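You operate a simulated robot arm through the tools that you are given. There is no shell and no other tool. Be economical: measure what you need, move in short steps, check, and stop when the job is done.

Carry out the task below with a simulated robot arm. There is one attempt and no reset: what you move stays moved.

## Task
Tilt the sander table to 30 degrees and lock it.
Fine: first move the wooden block from the table to the bench top; the blue knob frees and locks it.
Where things are to end (x, y in the base frame): wooden block within 60 mm of [530, -260].

Only the result counts: the job must be done as asked and must still hold three seconds after the hand-in. Knocking over, shifting, dropping, spilling or breaking anything else fails it.

## Robot
A 7-joint arm with a two-finger parallel gripper on a trunk, on a base that drives. Base frame: it is fixed to the floor where the robot stands at the start and does not move with it; the origin is under the middle of the robot, x ahead of it, y to its left, z up. Units: mm, rad, N and s.
With the tool pointing down near the work surface it reaches from about 160 to 480 mm from the robot's upright axis, wherever it stands. Its first joint turns from -2.897 to 2.897 rad. Places, roughly: black knob [700, 300, 900]; blue knob [800, -100, 800]; green sander button [400, 200, 700]; red sander switch [400, 0, 700]; red-tipped lever [800, 300, 900]; tilting table [600, 100, 900]; top of the sanding bench [700, -200, 800]; wooden block (11x5x5 cm) [800, 0, 100]. Payload 1.57 kg.
Tool frame: the origin (TCP) lies between the finger pads and is the grasp point; the fingertips stand 30 mm ahead of it; z points along the fingers, y is the line along which they close. Largest opening 80 mm; finger width 17, thickness 12; the body of the gripper, 40 by 82 mm, starts 80 mm behind the TCP.
Orientation is that of the tool frame in the base frame, as [roll, pitch, yaw] about the fixed x, y, z axes, in that order (R = Rz(yaw) Ry(pitch) Rx(roll)). With the fingers straight down and closing along the base's y, the tool's x points along the base's -x, its y along +y and its z along -z.

## Interface
- The arm moves only by the tool nudge_tool. Its argument "targets" is a list of rows, each an object (a shift or turn left out is 0, a gripper value left out holds the last) with "slide": the shift along the base's x, y, z in m, a list of three; "turn": the turn, a rotation vector about the base's x, y, z in rad, a list of three. In form: [{"slide": [dx, dy, dz], "turn": [wx, wy, wz]}, ...]. A call has 1 to 12 rows; each row shifts and turns the commanded pose from where the row before left it. "gripper" is the closure, from 0 (fully open) to 1 (shut), set as the call begins (left out, the last holds). Rows are played at 5 a second. More than 50 mm and 0.15 rad between two rows, or a gripper value outside its range, and nothing of the call is played. A pose out of reach is approached as far as the arm can. The call stops where the force on the tool passes 90 N (or 10 N more than at its start, if that is more) or the arm is blocked; 0.2 s more then pass. The fingers move at their own pace (about 72 mm/s each) and stop on an object; they squeeze with about 23 N. The grip force told is the motor's: it shows also when the fingers shut on nothing. Time passes only in rows, and 0.2 s behind the last, so rows that do not move let the fingers close. The reply holds the time, the measured pose of the TCP, the force on the tool along the base axes, the opening and the grip force, in the units named above and with some noise, with the torque about the TCP (base axes, N m) and any sound that the robot's microphone picked up.
- Cameras (640 x 400 px; columns grow to the right, rows downward): "scene" is now at [-8.8, 110.4, 1501.6]; the picture's right is [-0.40, -0.92, 0.00], its down [-0.69, 0.30, -0.65] and it looks along [0.60, -0.26, -0.76] (base axes); focal length 253 px, centre (320, 200). "wrist" rides on the gripper at [72, -7, -122] in the tool frame; the picture's right is [0.09, 1.00, 0.00], its down [-0.84, 0.08, -0.54] and it looks along [-0.54, 0.05, 0.84] (tool axes); focal length 238 px, centre (320, 200). There is no depth. A picture from a camera that has moved, and an enlarged one, comes with that camera's place and axes in the base frame and with its lens.
- get_image(camera): a new picture of that camera. It takes no simulated time.
- lift_body(by): slides the trunk up (or, below 0, down) by that many mm; the arm and the scene camera ride with it, the base frame stays. It gives what a move gives, with no picture.
- drive_base(legs): drives the robot by 1 to 6 legs, each [ahead, left, turn to the left] in mm, mm and rad, along the robot's own axes; the way and the turn of a leg run together, so that a leg with both is an arc; at most 1500 mm and 3.142 rad a leg. The arm and the cameras ride along, it lands a little off, and it stops where it bumps. It gives what a move gives.
- pan_tilt(pan, tilt): turns the head with the scene camera to pan (to the left, within 1.501 rad either way) and tilt (down, from -0.506 to 1.204), counted from straight ahead of the robot. It gives what a move gives.
- enlarge(camera, box): a new picture of the part [left, top, right, bottom] of that camera's present view, enlarged. It takes no simulated time.
- finish_job(): hands the job in; it is judged then, once.

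Work in short steps. Places have to be worked out from the pictures, the camera data and where the tool is seen: move nearer, look again, correct. Check each grasp and each placing, and mend what went wrong. You have 120 turns and 98 pictures in all, those below and enlarged ones among them. Open the gripper and draw the arm clear of the work before you hand the job in, unless the task says otherwise; then end with one line.

The tools are called after ">>>" as name(argument=value, ...) on one line, values as JSON. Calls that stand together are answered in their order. nudge_tool: Moves the arm, as the interface text tells. Its arguments: {"type":"object","properties":{"targets":{"type":"array","items":{"type":"object","properties":{"slide":{"type":"array","items":{"type":"number"}},"turn":{"type":"array","items":{"type":"number"}}}}},"gripper":{"type":"number"}},"required":["targets"]} The other tools are called the same way: lift_body (by) slides the trunk up or down; drive_base (legs) drives the base; pan_tilt (pan, tilt) turns the head that bears the scene camera; get_image (camera) takes a picture; enlarge (camera, box) takes an enlarged picture of a part of a camera's view; finish_job () hands the job in.

At the start:

```text
t: 0.0
tool_pos: [399.8, 75.4, 1182.9]
orientation: [-3.141, 0.0, 3.141]
wrist_force: [0.1, -0.4, 0.8]
moment: [-0.02, 0.01, 0.0]
grip_width: 79.8
finger_force: 0.1
trunk travel left (down, up): [-325.0, 155.0]
robot x, y, heading: [-1.4, 2.8, -0.002]
head pan, tilt: [-0.412, 0.857]
```

scene: 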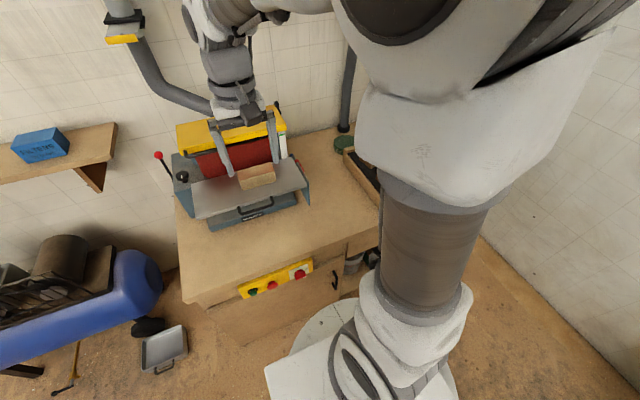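
wrist: 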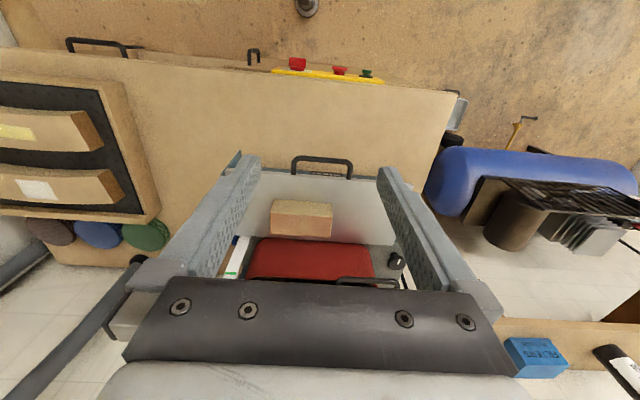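

The sander stands in front of the robot with the wooden block on its table. I enlarge both views to find the knobs and the scale.

>>> enlarge(camera="scene", box=[140, 80, 400, 310])

>>> enlarge(camera="wrist", box=[200, 140, 440, 300])

```text
1.74 times, centred on (270, 195) of scene
camera zoom: at [-8.8, 110.4, 1501.6], right [-0.4, -0.92, 0.0], down [-0.69, 0.3, -0.65], along [0.6, -0.26, -0.76], focal length 441 px, centre (407, 209)
```

zoom: 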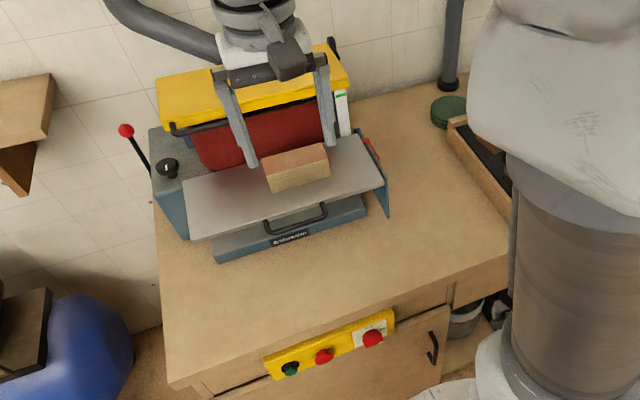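

```text
2.50 times, centred on (320, 220) of wrist
camera zoom: at [329.5, 68.5, 1304.4], right [-0.09, 1.0, 0.0], down [0.84, 0.08, 0.54], along [0.54, 0.05, -0.84], focal length 596 px, centre (320, 150)
```

zoom: 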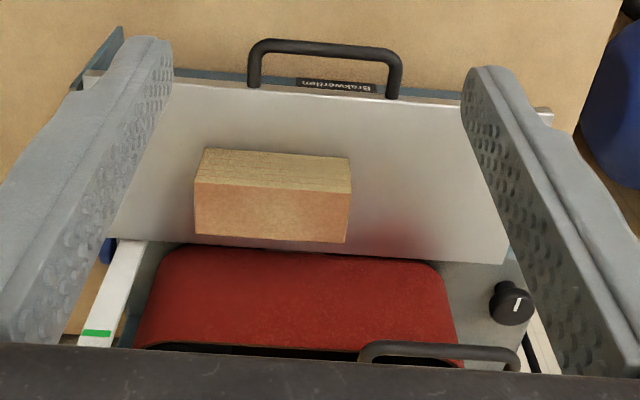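

The block centre triangulates to about (619, 59, 926). I tilt the head down and look straight ahead to see the gap between robot base and bench.

>>> pan_tilt(pan=-0.1, tilt=1.2)

>>> get_image(camera="scene")

```text
t: 0.8
tool_pos: [400.4, 75.8, 1183.5]
orientation: [-3.141, 0.001, 3.14]
wrist_force: [-0.2, -0.1, 0.4]
moment: [-0.03, 0.03, -0.01]
grip_width: 80.0
finger_force: 0.0
trunk travel left (down, up): [-325.0, 155.0]
robot x, y, heading: [-1.8, -3.1, -0.0]
head pan, tilt: [-0.099, 1.201]
```

```text
93 pictures are left
camera scene: at [-24.3, 136.0, 1478.5], right [-0.1, -0.99, 0.0], down [-0.93, 0.09, -0.36], along [0.36, -0.04, -0.93], focal length 253 px, centre (320, 200)
```

scene: 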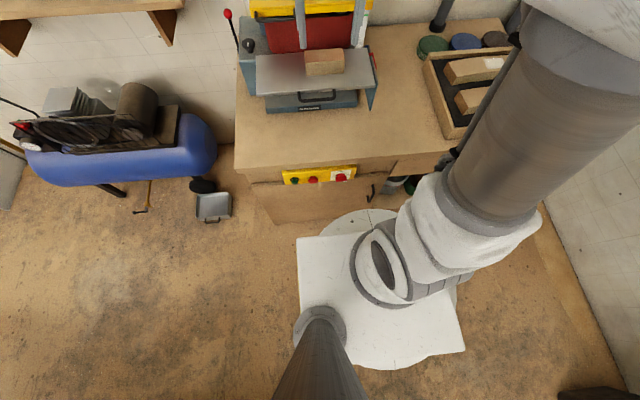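

The bench edge is at about x 315 and the robot's plate reaches about x 195, so there is some room. I drive 80 mm ahead, then look again.

>>> drive_base(legs=[[80, 0, 0]])

>>> get_image(camera="scene")

>>> get_image(camera="wrist")

```text
t: 2.0
tool_pos: [463.8, 76.6, 1182.2]
orientation: [3.141, -0.002, 3.141]
wrist_force: [-0.5, -0.8, -0.8]
moment: [0.03, 0.03, 0.02]
grip_width: 79.9
finger_force: 0.0
trunk travel left (down, up): [-325.0, 155.0]
robot x, y, heading: [60.8, 0.1, 0.003]
head pan, tilt: [-0.099, 1.201]
stopped in leg 1: the robot was blocked; the commanded pose is now the measured one
```

```text
92 pictures are left
camera scene: at [39.1, 136.1, 1478.5], right [-0.1, -1.0, 0.0], down [-0.93, 0.09, -0.36], along [0.36, -0.04, -0.93], focal length 253 px, centre (320, 200)
```

scene: 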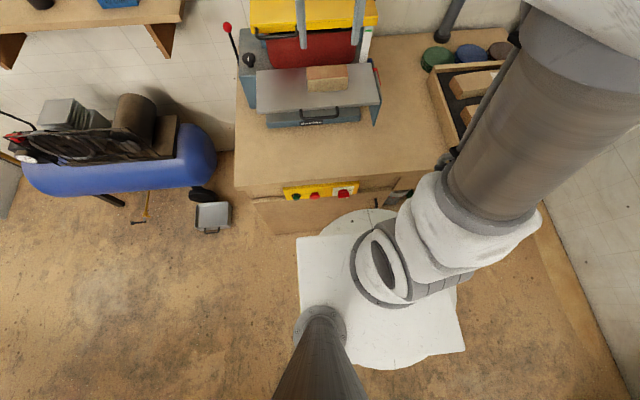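

```text
91 pictures are left
camera wrist: at [393.4, 68.8, 1303.6], right [-0.09, 1.0, 0.0], down [0.84, 0.08, 0.54], along [0.54, 0.05, -0.84], focal length 238 px, centre (320, 200)
```

wrist: 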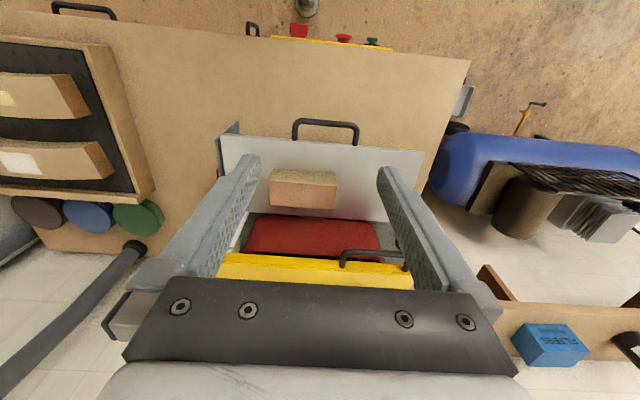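

Blocked at x 61; the bench is touching the base. The block is 555 mm from the axis, so I'll try reaching; first I turn the tool 90° so the fingers close along x and edge forward at height.

>>> nudge_tool(targets=[{"turn": [0, 0, 0.143]}, {"turn": [0, 0, 0.143]}, {"turn": [0, 0, 0.143]}, {"turn": [0, 0, 0.143]}, {"turn": [0, 0, 0.143]}, {"turn": [0, 0, 0.143]}, {"turn": [0, 0, 0.143]}, {"turn": [0, 0, 0.143]}, {"turn": [0, 0, 0.143]}, {"turn": [0, 0, 0.143]}, {"turn": [0, 0, 0.141]}], gripper=0)

>>> nudge_tool(targets=[{"slide": [0.04, 0, 0]}, {"slide": [0.04, 0, 0]}, {"slide": [0.04, -0.01, 0]}, {"slide": [0.025, -0.01, 0]}, {"slide": [0.01, 0, 0]}])

>>> get_image(camera="wrist")

```text
t: 4.4
tool_pos: [463.2, 76.0, 1182.2]
orientation: [-3.141, -0.002, -1.567]
wrist_force: [0.4, 0.3, 0.7]
moment: [-0.01, 0.01, -0.01]
grip_width: 80.5
finger_force: 0.2
trunk travel left (down, up): [-325.0, 155.0]
robot x, y, heading: [62.6, 0.3, 0.001]
head pan, tilt: [-0.099, 1.201]
```

```text
t: 5.6
tool_pos: [619.6, 56.3, 1181.1]
orientation: [-3.14, -0.002, -1.571]
wrist_force: [0.3, 0.0, 0.0]
moment: [0.0, -0.01, 0.0]
grip_width: 79.9
finger_force: 0.1
trunk travel left (down, up): [-325.0, 155.0]
robot x, y, heading: [67.6, -0.7, -0.001]
head pan, tilt: [-0.099, 1.201]
```

```text
90 pictures are left
camera wrist: at [626.8, -16.5, 1303.1], right [-1.0, -0.09, 0.0], down [-0.08, 0.84, 0.54], along [-0.05, 0.54, -0.84], focal length 238 px, centre (320, 200)
```

wrist: 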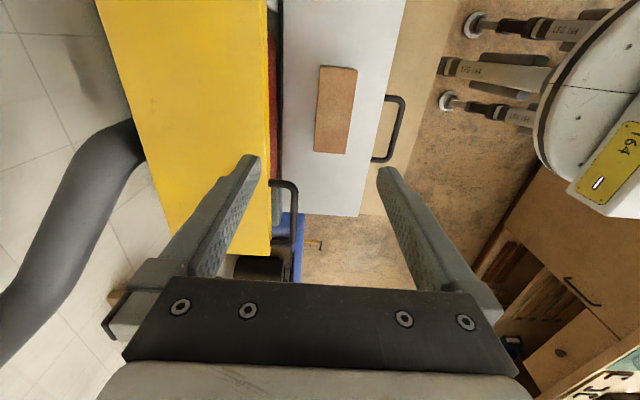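

The arm reaches. I need the hood height and block position before descending, so I look with the scene camera at a shallower tilt.

>>> pan_tilt(pan=-0.15, tilt=0.75)

>>> get_image(camera="scene")

>>> enlarge(camera="wrist", box=[220, 40, 420, 260])

```text
t: 6.5
tool_pos: [618.4, 56.2, 1182.8]
orientation: [3.141, -0.002, -1.572]
wrist_force: [-0.1, -0.1, 0.3]
moment: [0.0, 0.01, 0.05]
grip_width: 79.9
finger_force: 0.1
trunk travel left (down, up): [-325.0, 155.0]
robot x, y, heading: [63.9, -0.6, 0.0]
head pan, tilt: [-0.15, 0.75]
```

```text
89 pictures are left
camera scene: at [64.9, 129.3, 1510.1], right [-0.15, -0.99, 0.0], down [-0.68, 0.1, -0.73], along [0.72, -0.11, -0.68], focal length 253 px, centre (320, 200)
```

scene: 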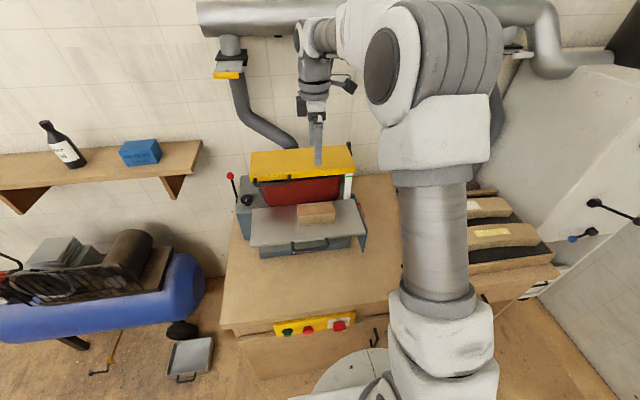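

```text
1.82 times, centred on (320, 150) of wrist
camera zoom: at [626.4, -16.2, 1303.1], right [-1.0, -0.09, 0.0], down [-0.08, 0.84, 0.54], along [-0.05, 0.54, -0.84], focal length 433 px, centre (320, 291)
```

zoom: 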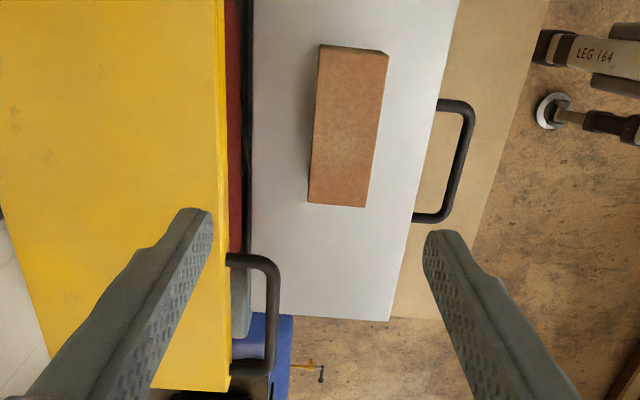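

Triangulating the block's top face gives centre (601, 58, 968), table top ~918; the hood front is at x≈674, z≈1050. I descend to 1000 above the block and check.

>>> nudge_tool(targets=[{"slide": [-0.018, 0.001, 0]}, {"slide": [0, 0, -0.045]}, {"slide": [0, 0, -0.045]}, {"slide": [0, 0, -0.045]}, {"slide": [0, 0, -0.032]}, {}])

>>> get_image(camera="wrist")

>>> enlarge(camera="scene", box=[220, 120, 400, 260])

```text
t: 7.9
tool_pos: [599.3, 56.0, 1014.0]
orientation: [3.141, -0.002, -1.571]
wrist_force: [-0.2, -1.0, -0.6]
moment: [0.01, 0.01, 0.03]
grip_width: 80.0
finger_force: 0.0
trunk travel left (down, up): [-325.0, 155.0]
robot x, y, heading: [61.3, 2.3, 0.0]
head pan, tilt: [-0.15, 0.75]
```

```text
87 pictures are left
camera wrist: at [607.9, -15.5, 1136.4], right [-1.0, -0.09, 0.0], down [-0.08, 0.84, 0.54], along [-0.05, 0.54, -0.84], focal length 238 px, centre (320, 200)
```

wrist: 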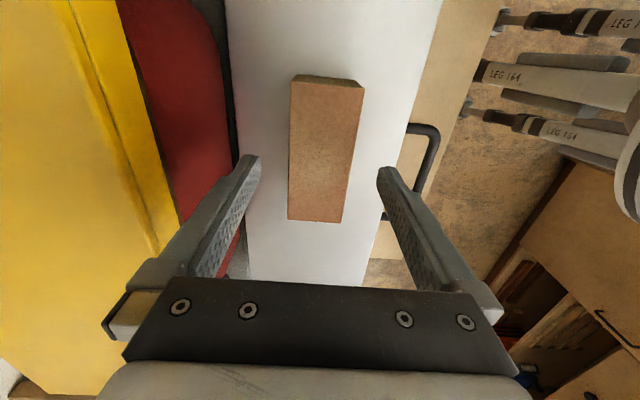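

```text
2.86 times, centred on (310, 190) of scene
camera zoom: at [65.2, 129.3, 1510.2], right [-0.15, -0.99, 0.0], down [-0.67, 0.1, -0.73], along [0.72, -0.11, -0.68], focal length 724 px, centre (349, 229)
```

zoom: 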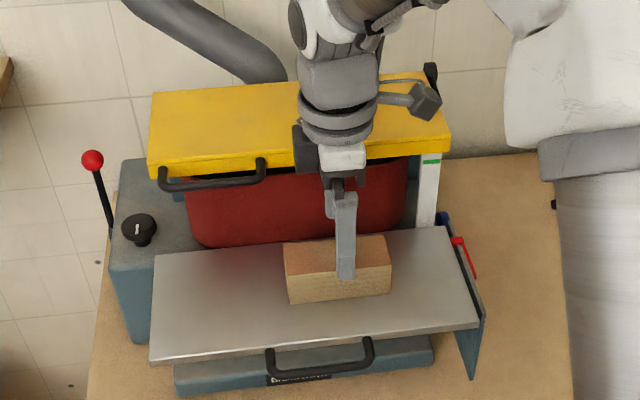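

Fingers straddle the block and it is centred. I descend to z 958 and close.

>>> nudge_tool(targets=[{"slide": [0.001, 0.002, -0.03]}, {"slide": [0, 0, -0.026]}, {}])

>>> nudge_tool(targets=[{}, {}, {}, {}], gripper=1)

>>> nudge_tool(targets=[{"slide": [0, 0, 0.03]}, {"slide": [0, 0, 0.04]}, {"slide": [0, 0, 0.04]}, {"slide": [0, 0, 0.04]}])

>>> get_image(camera="wrist")

>>> get_image(camera="scene")

```text
t: 8.7
tool_pos: [601.6, 57.6, 958.0]
orientation: [3.141, -0.001, -1.571]
wrist_force: [0.2, -0.8, 0.3]
moment: [0.03, 0.02, 0.02]
grip_width: 79.9
finger_force: 0.0
trunk travel left (down, up): [-325.0, 155.0]
robot x, y, heading: [62.0, 1.1, 0.001]
head pan, tilt: [-0.15, 0.75]
```

```text
t: 9.7
tool_pos: [601.3, 57.5, 957.7]
orientation: [3.141, -0.002, -1.57]
wrist_force: [0.0, 0.0, -0.8]
moment: [0.01, 0.03, -0.02]
grip_width: 48.1
finger_force: 22.8
trunk travel left (down, up): [-325.0, 155.0]
robot x, y, heading: [65.7, -1.3, -0.002]
head pan, tilt: [-0.15, 0.75]
```

```text
t: 10.7
tool_pos: [599.8, 59.5, 1109.5]
orientation: [3.141, -0.002, -1.572]
wrist_force: [-0.2, 0.6, -0.9]
moment: [0.0, -0.01, 0.02]
grip_width: 0.0
finger_force: 21.5
trunk travel left (down, up): [-325.0, 155.0]
robot x, y, heading: [63.4, 0.1, 0.001]
head pan, tilt: [-0.15, 0.75]
```

```text
85 pictures are left
camera wrist: at [607.9, -12.9, 1231.3], right [-1.0, -0.09, 0.0], down [-0.08, 0.84, 0.54], along [-0.05, 0.54, -0.84], focal length 238 px, centre (320, 200)
```

wrist: 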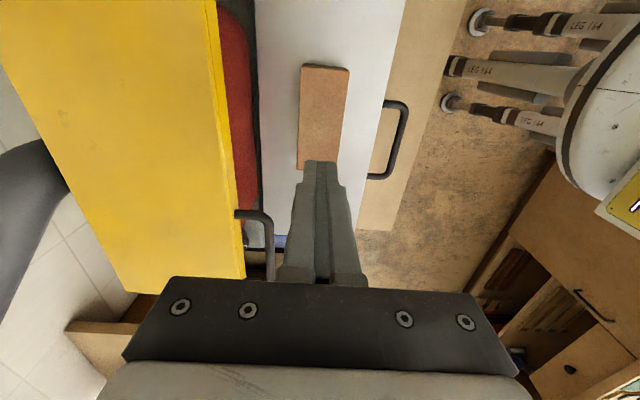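

```text
84 pictures are left
camera scene: at [65.0, 129.3, 1510.2], right [-0.15, -0.99, 0.0], down [-0.67, 0.1, -0.73], along [0.72, -0.11, -0.68], focal length 253 px, centre (320, 200)
```

scene: 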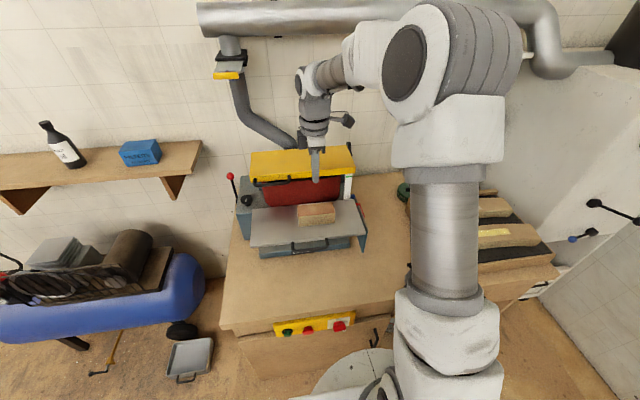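

The block slipped out of the fingers and lies where it was, so the grasp was too high or the lift too quick. I reopen, go down lower in small steps watching the force.

>>> nudge_tool(targets=[{}, {}, {}, {"slide": [0, 0, -0.04]}, {"slide": [0, -0.002, -0.04]}, {"slide": [0, 0, -0.04]}, {"slide": [0, 0, -0.03]}, {}], gripper=0)

>>> get_image(camera="wrist")

>>> enlarge(camera="scene", box=[240, 140, 380, 260])

```text
t: 12.5
tool_pos: [602.4, 56.5, 958.8]
orientation: [-3.141, -0.001, -1.57]
wrist_force: [0.0, -0.3, -0.2]
moment: [0.01, 0.01, 0.02]
grip_width: 80.1
finger_force: 0.1
trunk travel left (down, up): [-325.0, 155.0]
robot x, y, heading: [64.6, -4.3, -0.003]
head pan, tilt: [-0.15, 0.75]
```

```text
83 pictures are left
camera wrist: at [609.2, -16.4, 1080.4], right [-1.0, -0.09, 0.0], down [-0.08, 0.84, 0.54], along [-0.05, 0.54, -0.84], focal length 238 px, centre (320, 200)
```

wrist: 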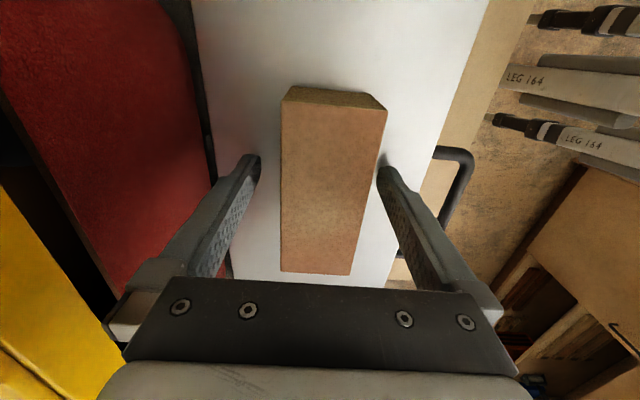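

```text
3.33 times, centred on (310, 200) of scene
camera zoom: at [65.1, 129.3, 1510.2], right [-0.15, -0.99, 0.0], down [-0.67, 0.1, -0.73], along [0.72, -0.11, -0.68], focal length 845 px, centre (353, 200)
```

zoom: 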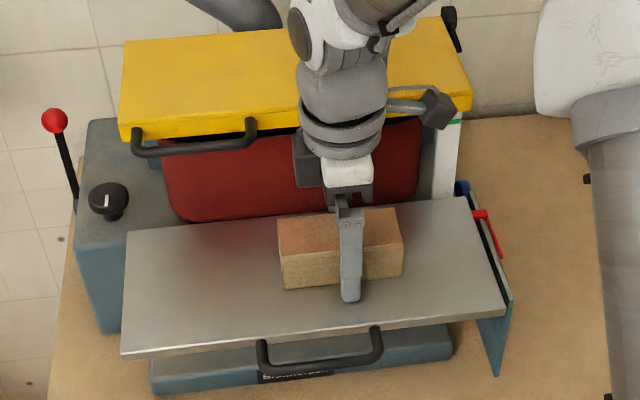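

The overlap is already about 40 mm, so the lift speed may be to blame. I lower 4 mm, close with longer waiting, and lift very gently.

>>> nudge_tool(targets=[{"slide": [0, 0.002, -0.004]}, {}])

>>> nudge_tool(targets=[{}, {}, {}, {}, {}, {}], gripper=1)

>>> nudge_tool(targets=[{"slide": [0, 0, 0.003]}, {"slide": [0, 0, 0.003]}, {"slide": [0, 0, 0.003]}, {"slide": [0, 0, 0.003]}])

>>> enlarge(camera="scene", box=[240, 140, 380, 260])

```text
t: 13.1
tool_pos: [601.7, 56.2, 957.0]
orientation: [-3.138, -0.001, -1.57]
wrist_force: [-0.2, -5.2, 12.7]
moment: [-0.07, 0.53, 0.17]
grip_width: 79.9
finger_force: 0.0
trunk travel left (down, up): [-325.0, 155.0]
robot x, y, heading: [62.4, -0.5, -0.002]
head pan, tilt: [-0.15, 0.75]
```

```text
t: 14.5
tool_pos: [600.1, 59.5, 957.1]
orientation: [-3.137, 0.0, -1.57]
wrist_force: [-3.9, 6.7, 21.4]
moment: [0.47, 0.76, -0.18]
grip_width: 48.0
finger_force: 23.4
trunk travel left (down, up): [-325.0, 155.0]
robot x, y, heading: [61.3, 1.8, -0.004]
head pan, tilt: [-0.15, 0.75]
```

```text
t: 15.5
tool_pos: [601.7, 57.7, 967.7]
orientation: [3.141, -0.002, -1.57]
wrist_force: [0.3, -0.9, -0.8]
moment: [-0.02, 0.02, 0.02]
grip_width: 47.7
finger_force: 23.0
trunk travel left (down, up): [-325.0, 155.0]
robot x, y, heading: [60.8, -0.3, -0.001]
head pan, tilt: [-0.15, 0.75]
```

```text
3.33 times, centred on (310, 200) of scene
camera zoom: at [65.1, 129.3, 1510.2], right [-0.15, -0.99, 0.0], down [-0.67, 0.1, -0.73], along [0.72, -0.11, -0.68], focal length 845 px, centre (353, 200)
```

zoom: 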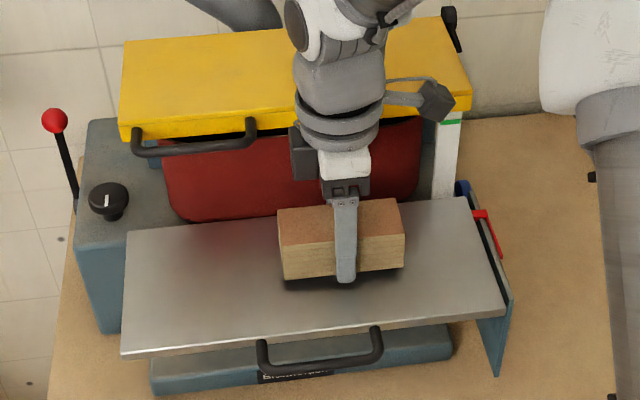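

The block is held and off the table (fingertips touched the table at TCP 957, so table top ≈ 927). I lift on gently, with ramped steps.

>>> nudge_tool(targets=[{"slide": [0, 0, 0.004]}, {"slide": [0, 0, 0.006]}, {"slide": [0, 0, 0.008]}, {"slide": [0, 0, 0.01]}, {"slide": [0, 0, 0.01]}, {"slide": [0, 0, 0.01]}, {"slide": [0, 0, 0.008]}, {"slide": [0, 0, 0.005]}])

>>> nudge_tool(targets=[{"slide": [-0.004, -0.004, 0]}, {"slide": [-0.006, -0.008, 0]}, {"slide": [-0.008, -0.012, 0]}, {"slide": [-0.008, -0.016, 0]}, {"slide": [-0.008, -0.02, 0]}, {"slide": [-0.008, -0.024, 0]}, {"slide": [-0.008, -0.026, 0]}, {"slide": [-0.006, -0.026, 0]}, {"slide": [-0.006, -0.026, 0]}, {"slide": [-0.004, -0.022, 0]}, {"slide": [-0.002, -0.016, 0]}, {"slide": [-0.002, -0.008, 0]}])

>>> get_image(camera="scene")

>>> get_image(camera="wrist")

```text
t: 17.3
tool_pos: [601.1, 57.9, 1028.5]
orientation: [3.141, -0.002, -1.571]
wrist_force: [1.0, 0.2, -1.8]
moment: [0.02, -0.03, -0.01]
grip_width: 47.7
finger_force: 23.8
trunk travel left (down, up): [-325.0, 155.0]
robot x, y, heading: [64.4, 1.2, 0.003]
head pan, tilt: [-0.15, 0.75]
```

```text
t: 19.9
tool_pos: [533.5, -148.9, 1028.7]
orientation: [3.142, -0.003, -1.571]
wrist_force: [-0.2, -0.5, -1.5]
moment: [0.0, 0.0, -0.01]
grip_width: 47.8
finger_force: 23.4
trunk travel left (down, up): [-325.0, 155.0]
robot x, y, heading: [60.1, -1.8, 0.001]
head pan, tilt: [-0.15, 0.75]
```

```text
80 pictures are left
camera scene: at [65.1, 129.2, 1510.2], right [-0.15, -0.99, 0.0], down [-0.67, 0.1, -0.73], along [0.72, -0.11, -0.68], focal length 253 px, centre (320, 200)
```

scene: 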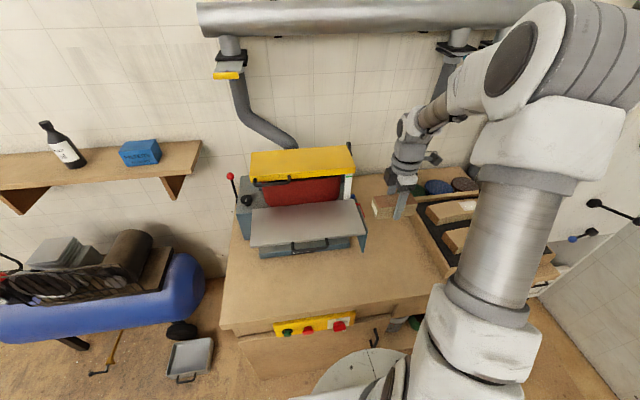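

```text
79 pictures are left
camera wrist: at [540.2, -222.2, 1149.4], right [-1.0, -0.09, 0.0], down [-0.08, 0.84, 0.54], along [-0.05, 0.54, -0.84], focal length 238 px, centre (320, 200)
```

wrist: 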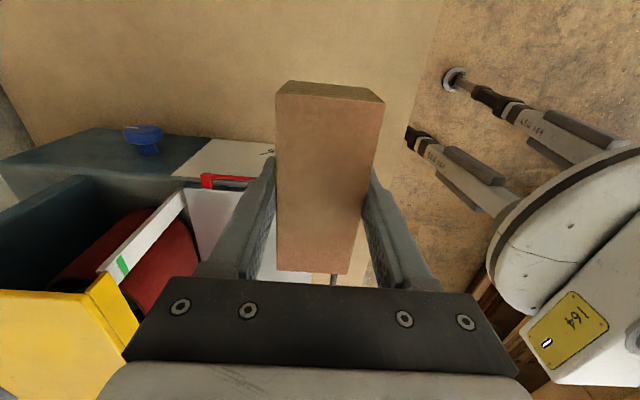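

The block is held at y −149. The wrist view shows the blue knob sticking out of the sander's right side next to a scale and red pointer; I enlarge that.

>>> enlarge(camera="wrist", box=[0, 100, 290, 290])

>>> enlarge(camera="scene", box=[300, 160, 520, 300])

```text
2.11 times, centred on (145, 195) of wrist
camera zoom: at [540.2, -222.2, 1149.4], right [-1.0, -0.09, 0.0], down [-0.08, 0.84, 0.54], along [-0.05, 0.54, -0.84], focal length 502 px, centre (688, 210)
```

zoom: 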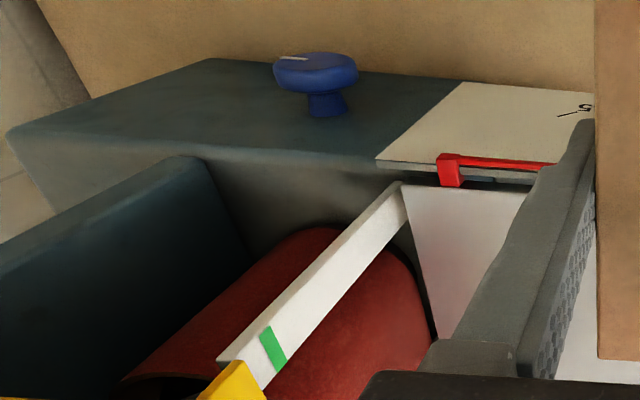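

```text
2.86 times, centred on (410, 230) of scene
camera zoom: at [65.1, 129.2, 1510.2], right [-0.15, -0.99, 0.0], down [-0.67, 0.1, -0.73], along [0.72, -0.11, -0.68], focal length 724 px, centre (63, 114)
```

zoom: 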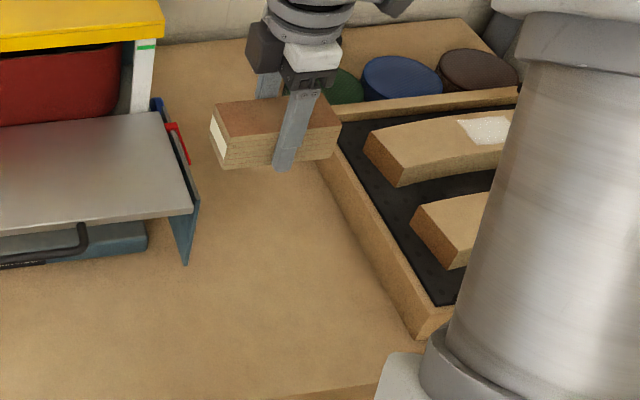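

Tray's left wall runs at about y −315 near x 530. I'll place the block at about (528, −228): move over and down to z ~880, then look.

>>> nudge_tool(targets=[{"slide": [0, -0.006, 0]}, {"slide": [-0.001, -0.014, -0.006]}, {"slide": [-0.001, -0.018, -0.012]}, {"slide": [-0.001, -0.018, -0.016]}, {"slide": [-0.001, -0.014, -0.018]}, {"slide": [0, -0.008, -0.018]}, {"slide": [0, 0, -0.018]}, {"slide": [0, 0, -0.018]}, {"slide": [0, 0, -0.016]}, {"slide": [0, 0, -0.014]}, {"slide": [0, 0, -0.01]}, {"slide": [0, 0, -0.005]}])

>>> enlarge(camera="scene", box=[300, 160, 520, 300])

>>> get_image(camera="wrist")

```text
t: 22.5
tool_pos: [528.6, -226.8, 876.8]
orientation: [-3.141, -0.001, -1.569]
wrist_force: [0.4, 0.5, -1.7]
moment: [0.0, 0.01, -0.02]
grip_width: 47.8
finger_force: 23.0
trunk travel left (down, up): [-325.0, 155.0]
robot x, y, heading: [59.1, 3.4, -0.005]
head pan, tilt: [-0.15, 0.75]
```

```text
2.86 times, centred on (410, 230) of scene
camera zoom: at [65.1, 129.2, 1510.2], right [-0.15, -0.99, 0.0], down [-0.67, 0.1, -0.73], along [0.72, -0.11, -0.68], focal length 724 px, centre (63, 114)
```

zoom: 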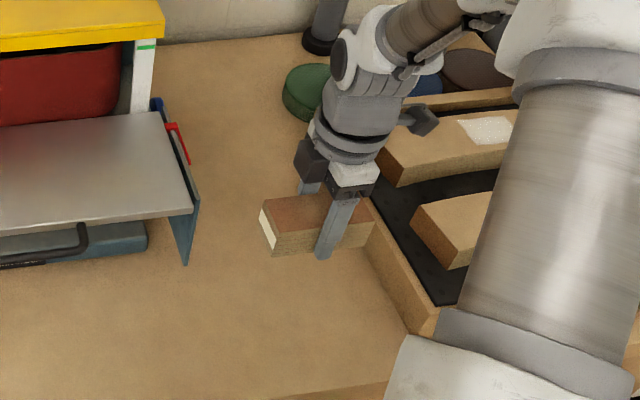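

```text
75 pictures are left
camera wrist: at [535.3, -299.9, 998.8], right [-1.0, -0.09, 0.0], down [-0.08, 0.84, 0.54], along [-0.05, 0.54, -0.84], focal length 238 px, centre (320, 200)
```

wrist: 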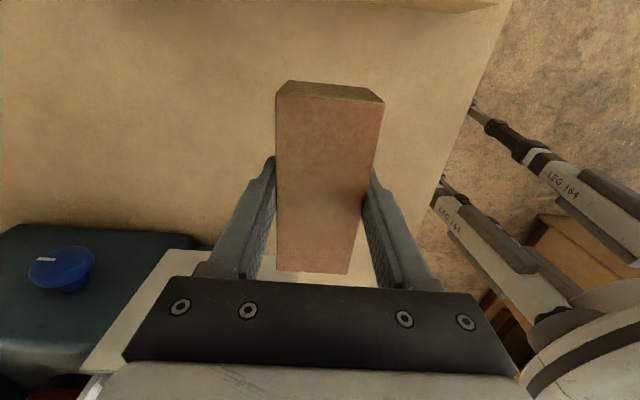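

Clear of the tray. I lower in small steps until the force shows the bench.

>>> nudge_tool(targets=[{"slide": [0, 0, -0.006]}, {"slide": [0, 0, -0.006]}, {"slide": [0, 0, -0.004]}, {}])

>>> nudge_tool(targets=[{"slide": [0, 0, -0.004]}, {"slide": [0, 0, -0.004]}, {}])

>>> enlarge(camera="scene", box=[360, 190, 470, 270])

```text
t: 23.5
tool_pos: [527.7, -227.2, 861.4]
orientation: [-3.141, -0.001, -1.57]
wrist_force: [0.4, 0.6, -2.0]
moment: [0.01, -0.02, -0.01]
grip_width: 47.9
finger_force: 23.1
trunk travel left (down, up): [-325.0, 155.0]
robot x, y, heading: [60.3, -2.3, 0.006]
head pan, tilt: [-0.15, 0.75]
```

```text
t: 24.3
tool_pos: [528.5, -226.9, 853.3]
orientation: [-3.141, -0.002, -1.571]
wrist_force: [1.4, 0.7, -2.1]
moment: [-0.01, 0.04, -0.02]
grip_width: 47.7
finger_force: 22.8
trunk travel left (down, up): [-325.0, 155.0]
robot x, y, heading: [58.8, 2.2, 0.005]
head pan, tilt: [-0.15, 0.75]
```

```text
5.00 times, centred on (415, 230) of scene
camera zoom: at [65.1, 129.2, 1510.2], right [-0.15, -0.99, 0.0], down [-0.67, 0.1, -0.73], along [0.72, -0.11, -0.68], focal length 1267 px, centre (-155, 50)
```

zoom: 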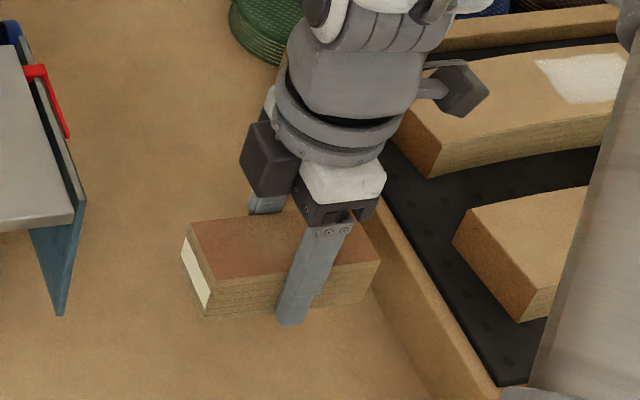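

No contact yet; I shift 6 mm away from the tray and keep lowering.

>>> nudge_tool(targets=[{"slide": [0.001, 0.006, -0.002]}, {"slide": [0, 0, -0.004]}, {"slide": [0, 0, -0.004]}, {}])

>>> nudge_tool(targets=[{"slide": [0, 0, -0.003]}, {"slide": [0, 0, -0.003]}, {}])

>>> enlarge(camera="scene", box=[360, 190, 470, 270])

```text
t: 25.3
tool_pos: [529.2, -219.8, 841.9]
orientation: [-3.14, 0.001, -1.571]
wrist_force: [-0.8, 0.3, -1.1]
moment: [0.0, 0.0, 0.0]
grip_width: 47.5
finger_force: 23.2
trunk travel left (down, up): [-325.0, 155.0]
robot x, y, heading: [63.9, -1.5, -0.0]
head pan, tilt: [-0.15, 0.75]
```

```text
t: 26.1
tool_pos: [530.2, -220.6, 837.5]
orientation: [3.14, -0.003, -1.57]
wrist_force: [-0.6, 0.9, -1.5]
moment: [0.03, 0.0, -0.02]
grip_width: 47.7
finger_force: 23.1
trunk travel left (down, up): [-325.0, 155.0]
robot x, y, heading: [61.7, -0.0, -0.001]
head pan, tilt: [-0.15, 0.75]
```

```text
5.00 times, centred on (415, 230) of scene
camera zoom: at [65.1, 129.2, 1510.2], right [-0.15, -0.99, 0.0], down [-0.67, 0.1, -0.73], along [0.72, -0.11, -0.68], focal length 1267 px, centre (-155, 50)
```

zoom: 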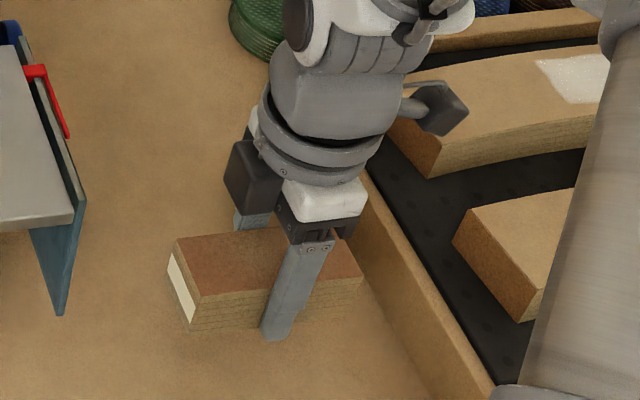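

Still no contact force; continue in small steps.

>>> nudge_tool(targets=[{"slide": [0, 0, -0.003]}, {"slide": [0, 0, -0.003]}, {}])

>>> nudge_tool(targets=[{"slide": [0, 0, -0.003]}, {"slide": [0, 0, -0.003]}, {}])

>>> nudge_tool(targets=[{"slide": [0, 0, -0.003]}, {}])

>>> enlarge(camera="scene", box=[360, 190, 470, 270])

```text
t: 26.9
tool_pos: [527.9, -221.5, 829.7]
orientation: [3.141, -0.001, -1.571]
wrist_force: [-0.4, 0.1, -1.6]
moment: [-0.03, -0.02, 0.03]
grip_width: 47.5
finger_force: 23.1
trunk travel left (down, up): [-325.0, 155.0]
robot x, y, heading: [65.4, 1.7, -0.001]
head pan, tilt: [-0.15, 0.75]
```

```text
t: 27.7
tool_pos: [529.4, -220.1, 824.8]
orientation: [-3.141, -0.003, -1.57]
wrist_force: [-0.6, -0.1, -1.9]
moment: [-0.01, 0.02, 0.0]
grip_width: 47.8
finger_force: 23.2
trunk travel left (down, up): [-325.0, 155.0]
robot x, y, heading: [62.4, -0.9, -0.004]
head pan, tilt: [-0.15, 0.75]
```

```text
t: 28.3
tool_pos: [526.9, -221.4, 822.9]
orientation: [-3.141, -0.002, -1.572]
wrist_force: [0.7, -0.3, -2.0]
moment: [-0.02, 0.01, -0.01]
grip_width: 47.6
finger_force: 22.9
trunk travel left (down, up): [-325.0, 155.0]
robot x, y, heading: [63.1, 2.5, 0.002]
head pan, tilt: [-0.15, 0.75]
```

```text
5.00 times, centred on (415, 230) of scene
camera zoom: at [65.1, 129.2, 1510.2], right [-0.15, -0.99, 0.0], down [-0.67, 0.1, -0.73], along [0.72, -0.11, -0.68], focal length 1267 px, centre (-155, 50)
```

zoom: 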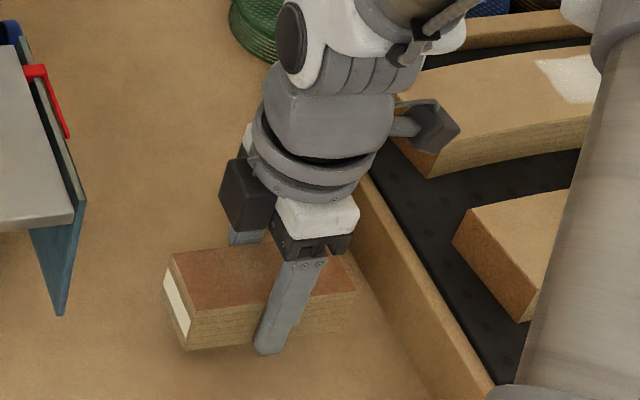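

The shadow is closing in under the block; still −2 N (its weight). Continue.

>>> nudge_tool(targets=[{"slide": [0, 0, -0.003]}, {"slide": [0, 0, -0.003]}, {}])

>>> nudge_tool(targets=[{"slide": [0, 0, -0.003]}, {}])

>>> enlarge(camera="scene", box=[360, 190, 470, 270])

```text
t: 29.1
tool_pos: [529.3, -220.7, 814.7]
orientation: [3.141, 0.0, -1.57]
wrist_force: [0.6, -0.5, -1.4]
moment: [-0.02, 0.02, -0.03]
grip_width: 47.8
finger_force: 23.2
trunk travel left (down, up): [-325.0, 155.0]
robot x, y, heading: [60.4, 1.6, -0.002]
head pan, tilt: [-0.15, 0.75]
```

```text
t: 29.7
tool_pos: [529.4, -220.1, 812.9]
orientation: [-3.141, -0.003, -1.572]
wrist_force: [-0.1, -0.3, -1.6]
moment: [-0.02, -0.03, -0.01]
grip_width: 47.9
finger_force: 23.4
trunk travel left (down, up): [-325.0, 155.0]
robot x, y, heading: [62.0, -0.5, -0.007]
head pan, tilt: [-0.15, 0.75]
```

```text
5.00 times, centred on (415, 230) of scene
camera zoom: at [65.1, 129.2, 1510.2], right [-0.15, -0.99, 0.0], down [-0.67, 0.1, -0.73], along [0.72, -0.11, -0.68], focal length 1267 px, centre (-155, 50)
```

zoom: 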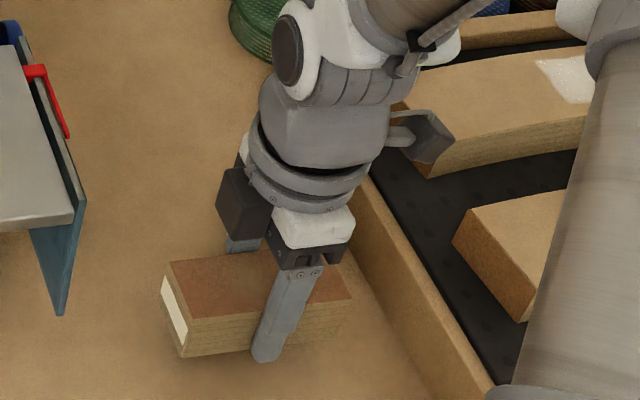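

Very near the bench now (tips ≈ 783). Continue in 3 mm steps.

>>> nudge_tool(targets=[{"slide": [0, 0, -0.003]}, {}])

>>> nudge_tool(targets=[{"slide": [0, 0, -0.003]}, {}])

>>> nudge_tool(targets=[{"slide": [0, 0, -0.003]}, {}])

```text
t: 30.3
tool_pos: [528.6, -220.7, 810.7]
orientation: [-3.142, -0.003, -1.571]
wrist_force: [-0.4, -0.7, -2.1]
moment: [0.01, 0.02, -0.05]
grip_width: 47.7
finger_force: 22.9
trunk travel left (down, up): [-325.0, 155.0]
robot x, y, heading: [64.1, 1.0, 0.003]
head pan, tilt: [-0.15, 0.75]
```

```text
t: 30.9
tool_pos: [527.9, -220.9, 806.3]
orientation: [3.141, -0.003, -1.57]
wrist_force: [0.0, -0.3, -1.3]
moment: [-0.03, 0.01, -0.01]
grip_width: 47.8
finger_force: 23.1
trunk travel left (down, up): [-325.0, 155.0]
robot x, y, heading: [62.0, 2.1, 0.0]
head pan, tilt: [-0.15, 0.75]
```

```text
t: 31.5
tool_pos: [528.3, -221.3, 804.2]
orientation: [-3.14, -0.001, -1.57]
wrist_force: [-0.5, 0.3, -2.1]
moment: [0.01, 0.01, -0.01]
grip_width: 47.7
finger_force: 22.5
trunk travel left (down, up): [-325.0, 155.0]
robot x, y, heading: [64.5, -1.3, 0.002]
head pan, tilt: [-0.15, 0.75]
```

>>> nudge_tool(targets=[{"slide": [0, 0, -0.003]}, {}])

>>> nudge_tool(targets=[{"slide": [0, 0, -0.003]}, {}])

>>> enlarge(camera="scene", box=[360, 190, 470, 270])

>>> get_image(camera="wrist")

```text
t: 32.1
tool_pos: [528.1, -221.4, 800.7]
orientation: [3.141, -0.001, -1.571]
wrist_force: [0.8, -0.4, -1.0]
moment: [-0.03, 0.0, 0.0]
grip_width: 47.8
finger_force: 23.4
trunk travel left (down, up): [-325.0, 155.0]
robot x, y, heading: [63.9, 0.1, -0.005]
head pan, tilt: [-0.15, 0.75]
```

```text
t: 32.7
tool_pos: [528.4, -221.0, 797.7]
orientation: [3.141, -0.001, -1.572]
wrist_force: [-0.2, -0.1, -1.7]
moment: [-0.03, 0.02, 0.03]
grip_width: 48.0
finger_force: 22.4
trunk travel left (down, up): [-325.0, 155.0]
robot x, y, heading: [63.1, 0.8, 0.003]
head pan, tilt: [-0.15, 0.75]
```

```text
5.00 times, centred on (415, 230) of scene
camera zoom: at [65.1, 129.2, 1510.2], right [-0.15, -0.99, 0.0], down [-0.67, 0.1, -0.73], along [0.72, -0.11, -0.68], focal length 1267 px, centre (-155, 50)
```

zoom: 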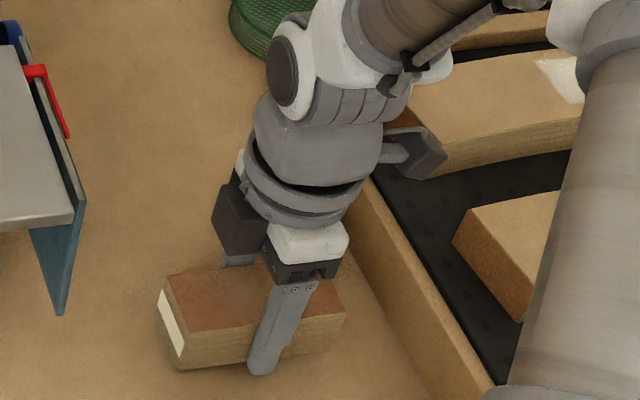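

```text
69 pictures are left
camera wrist: at [536.3, -293.5, 919.6], right [-1.0, -0.09, 0.0], down [-0.08, 0.84, 0.54], along [-0.05, 0.54, -0.84], focal length 238 px, centre (320, 200)
```

wrist: 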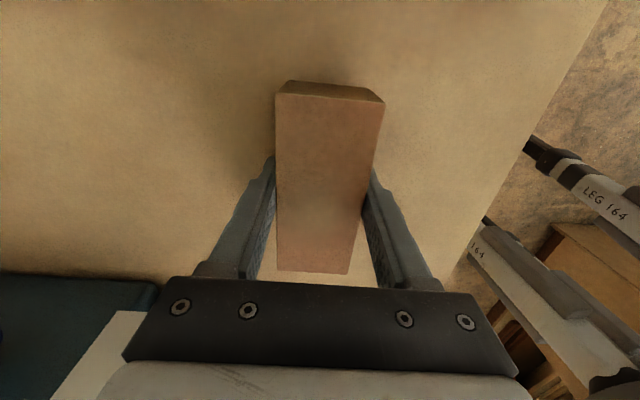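

Still descending freely; I use 6 mm calls (contact stiffness is mild).

>>> nudge_tool(targets=[{"slide": [0, 0, -0.003]}, {"slide": [0, 0, -0.003]}, {}])

>>> nudge_tool(targets=[{"slide": [0, 0, -0.003]}, {"slide": [0, 0, -0.002]}, {}])

>>> enlarge(camera="scene", box=[360, 190, 470, 270])

```text
t: 33.5
tool_pos: [528.8, -223.4, 792.0]
orientation: [3.141, 0.0, -1.57]
wrist_force: [-1.0, 0.3, -1.8]
moment: [-0.02, 0.02, -0.03]
grip_width: 47.8
finger_force: 22.8
trunk travel left (down, up): [-325.0, 155.0]
robot x, y, heading: [63.7, 0.5, -0.001]
head pan, tilt: [-0.15, 0.75]
```

```text
t: 34.3
tool_pos: [529.4, -221.9, 790.2]
orientation: [-3.138, -0.003, -1.571]
wrist_force: [-8.9, 3.6, 39.4]
moment: [0.79, 1.45, 0.04]
grip_width: 47.9
finger_force: 23.4
trunk travel left (down, up): [-325.0, 155.0]
robot x, y, heading: [62.3, 2.2, -0.002]
head pan, tilt: [-0.15, 0.75]
```

```text
5.00 times, centred on (415, 230) of scene
camera zoom: at [62.1, 130.7, 1510.6], right [-0.15, -0.99, 0.0], down [-0.67, 0.1, -0.73], along [0.72, -0.11, -0.68], focal length 1267 px, centre (-155, 50)
```

zoom: 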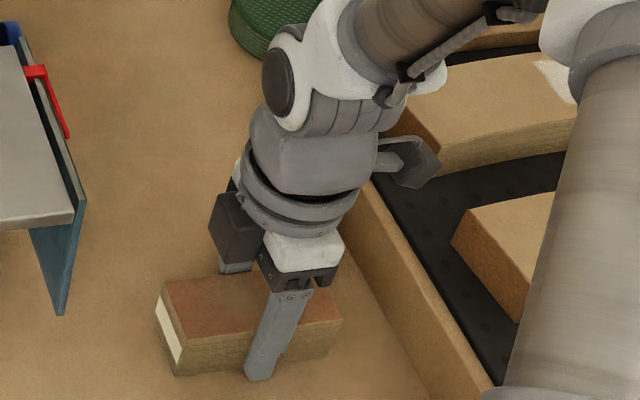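

Contact at TCP 790 (bench ≈ 760). I relieve the load, open, and rise.

>>> nudge_tool(targets=[{"slide": [0, 0, 0.003]}, {}])

>>> nudge_tool(targets=[{}, {}, {}, {}], gripper=0)

>>> nudge_tool(targets=[{"slide": [0, 0, 0.02]}, {"slide": [0, 0, 0.04]}, {"slide": [0, 0, 0.04]}, {"slide": [0, 0, 0.04]}, {"slide": [0, 0, 0.04]}, {"slide": [0, 0, 0.04]}])

>>> get_image(camera="wrist")

>>> get_image(camera="scene")

```text
t: 34.9
tool_pos: [528.6, -221.3, 790.1]
orientation: [-3.14, -0.002, -1.569]
wrist_force: [-2.1, 1.5, 16.3]
moment: [0.13, 0.58, 0.04]
grip_width: 47.9
finger_force: 23.1
trunk travel left (down, up): [-325.0, 155.0]
robot x, y, heading: [61.4, -1.0, 0.003]
head pan, tilt: [-0.15, 0.75]
```

```text
t: 35.9
tool_pos: [529.1, -222.2, 790.1]
orientation: [3.141, -0.001, -1.572]
wrist_force: [3.2, 0.5, 8.3]
moment: [0.09, 0.32, -0.11]
grip_width: 77.3
finger_force: 0.0
trunk travel left (down, up): [-325.0, 155.0]
robot x, y, heading: [64.2, 2.3, -0.004]
head pan, tilt: [-0.15, 0.75]
```

```text
t: 37.3
tool_pos: [530.3, -220.1, 1011.6]
orientation: [-3.141, 0.0, -1.57]
wrist_force: [-0.3, -0.5, -0.8]
moment: [0.03, 0.03, -0.01]
grip_width: 80.2
finger_force: 0.1
trunk travel left (down, up): [-325.0, 155.0]
robot x, y, heading: [61.6, 1.6, 0.001]
head pan, tilt: [-0.15, 0.75]
```

```text
67 pictures are left
camera wrist: at [537.6, -292.4, 1132.6], right [-1.0, -0.09, 0.0], down [-0.08, 0.84, 0.54], along [-0.05, 0.54, -0.84], focal length 238 px, centre (320, 200)
```

wrist: 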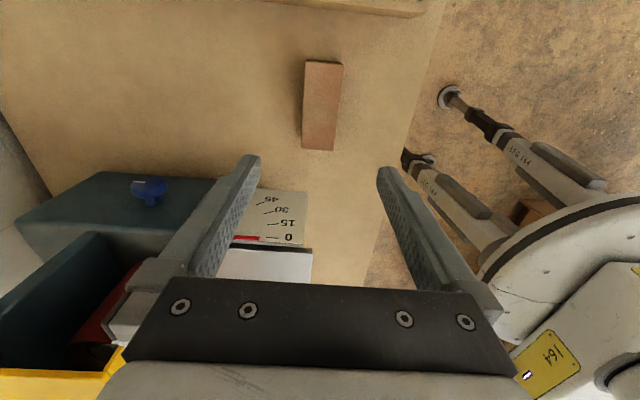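

```text
66 pictures are left
camera scene: at [65.0, 129.2, 1510.2], right [-0.15, -0.99, 0.0], down [-0.67, 0.1, -0.73], along [0.72, -0.11, -0.68], focal length 253 px, centre (320, 200)
```

scene: 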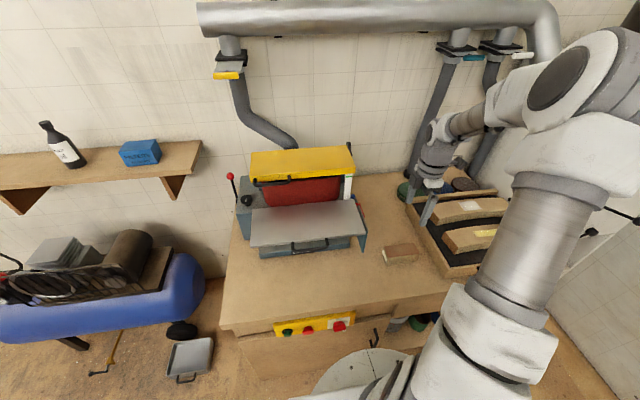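

The block rests at about (529, −222). Now look closely at the scale and knob.

>>> enlarge(camera="wrist", box=[90, 140, 330, 290])

```text
2.67 times, centred on (210, 215) of wrist
camera zoom: at [537.6, -292.4, 1132.6], right [-1.0, -0.09, 0.0], down [-0.08, 0.84, 0.54], along [-0.05, 0.54, -0.84], focal length 636 px, centre (613, 160)
```

zoom: 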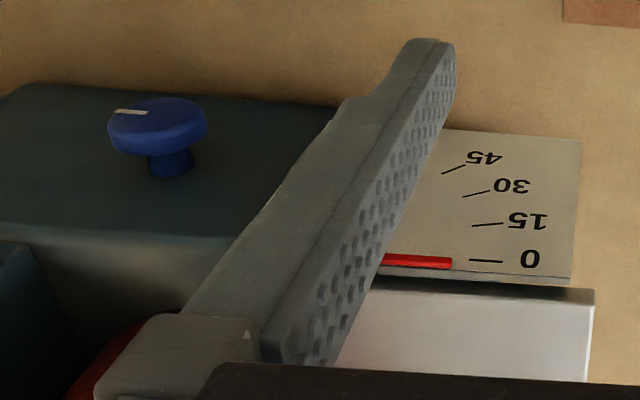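

The scale (0–45, red pointer at 0) shows the table's near edge tilts down. The blue knob's face triangulates to (762, −105, 842), axis along −y, ~52 mm wide. I tilt the tool 45° toward +y and move to a pre-grasp in front of and above the knob.

>>> nudge_tool(targets=[{"turn": [0.131, 0, 0], "slide": [0.02, 0, 0]}, {"turn": [0.131, 0, 0], "slide": [0.02, 0, 0]}, {"turn": [0.131, 0, 0], "slide": [0.02, 0, 0]}, {"turn": [0.131, 0, 0], "slide": [0.02, 0, 0]}, {"turn": [0.131, 0, 0], "slide": [0.02, 0, 0]}, {"turn": [0.13, 0, 0], "slide": [0.02, 0, 0]}, {"slide": [0.03, 0.005, -0.015]}, {"slide": [0.03, 0.005, -0.015]}, {"slide": [0.02, 0.005, -0.015]}, {"slide": [0.02, 0.005, -0.015]}, {"slide": [0.012, 0.005, -0.015]}, {}])

>>> get_image(camera="wrist")

>>> get_image(camera="scene")

```text
t: 39.9
tool_pos: [702.3, -171.4, 947.6]
orientation: [-3.14, 0.783, -1.57]
wrist_force: [-0.4, 0.2, -0.4]
moment: [0.0, 0.01, -0.01]
grip_width: 80.1
finger_force: 0.0
out of reach, approached as far as the arm can: row 8, 9, 10, 11
trunk travel left (down, up): [-325.0, 155.0]
robot x, y, heading: [66.1, -0.0, 0.001]
head pan, tilt: [-0.15, 0.75]
```

```text
64 pictures are left
camera wrist: at [710.2, -309.0, 983.5], right [-1.0, -0.06, -0.07], down [-0.08, 0.21, 0.97], along [-0.05, 0.98, -0.21], focal length 238 px, centre (320, 200)
```

wrist: 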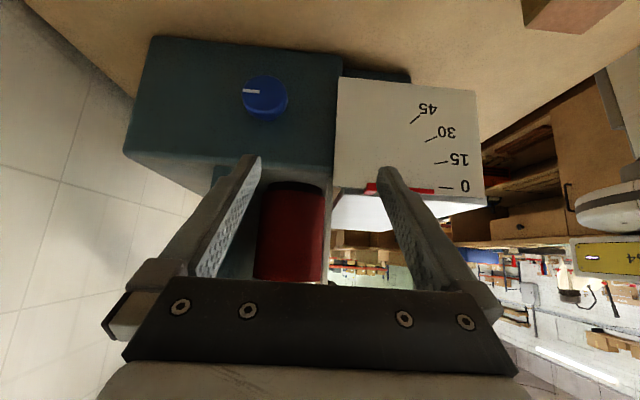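

```text
63 pictures are left
camera scene: at [65.0, 129.2, 1510.2], right [-0.15, -0.99, 0.0], down [-0.67, 0.1, -0.73], along [0.72, -0.11, -0.68], focal length 253 px, centre (320, 200)
```

scene: 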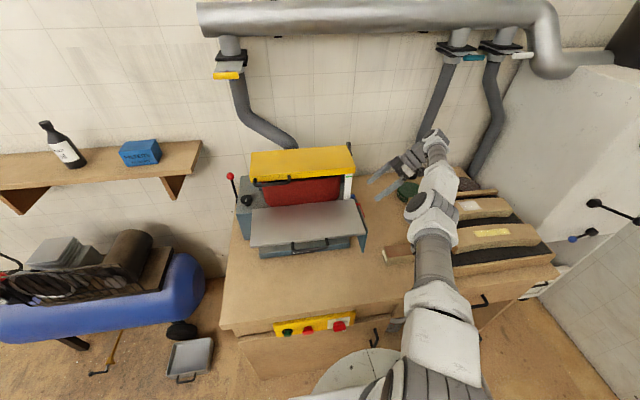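

The knob is again at (760, −105, 843), its white mark pointing +x. Reach ends at x≈702 in this pose, so I swing the tool about the knob axis so the wrist sits nearer the robot.

>>> nudge_tool(targets=[{"turn": [0, -0.14, 0]}, {"turn": [0, -0.14, 0]}, {"turn": [0, -0.14, 0]}, {"turn": [0, -0.14, 0]}, {"turn": [0, -0.14, 0]}, {}])

>>> get_image(camera="wrist")

```text
t: 41.3
tool_pos: [774.4, -211.9, 942.0]
orientation: [-2.267, 0.572, -0.996]
wrist_force: [-0.1, 0.2, 0.2]
moment: [0.01, 0.02, 0.01]
grip_width: 80.0
finger_force: 0.0
out of reach, approached as far as the arm can: row 1, 2, 3, 4, 5
trunk travel left (down, up): [-325.0, 155.0]
robot x, y, heading: [64.4, -2.5, 0.0]
head pan, tilt: [-0.15, 0.75]
```

```text
62 pictures are left
camera wrist: at [758.3, -349.5, 972.5], right [-0.72, -0.07, -0.69], down [-0.69, 0.21, 0.7], along [0.1, 0.98, -0.19], focal length 238 px, centre (320, 200)
```

wrist: 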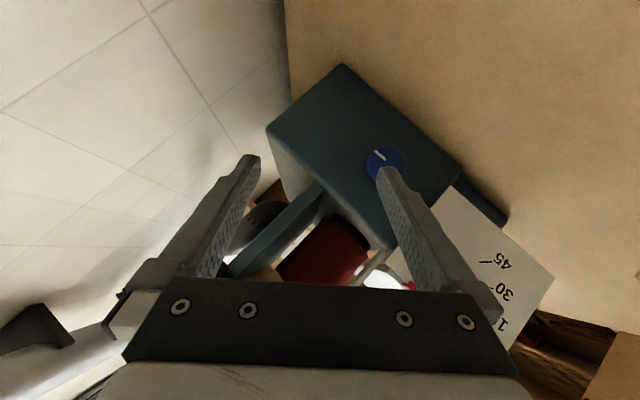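

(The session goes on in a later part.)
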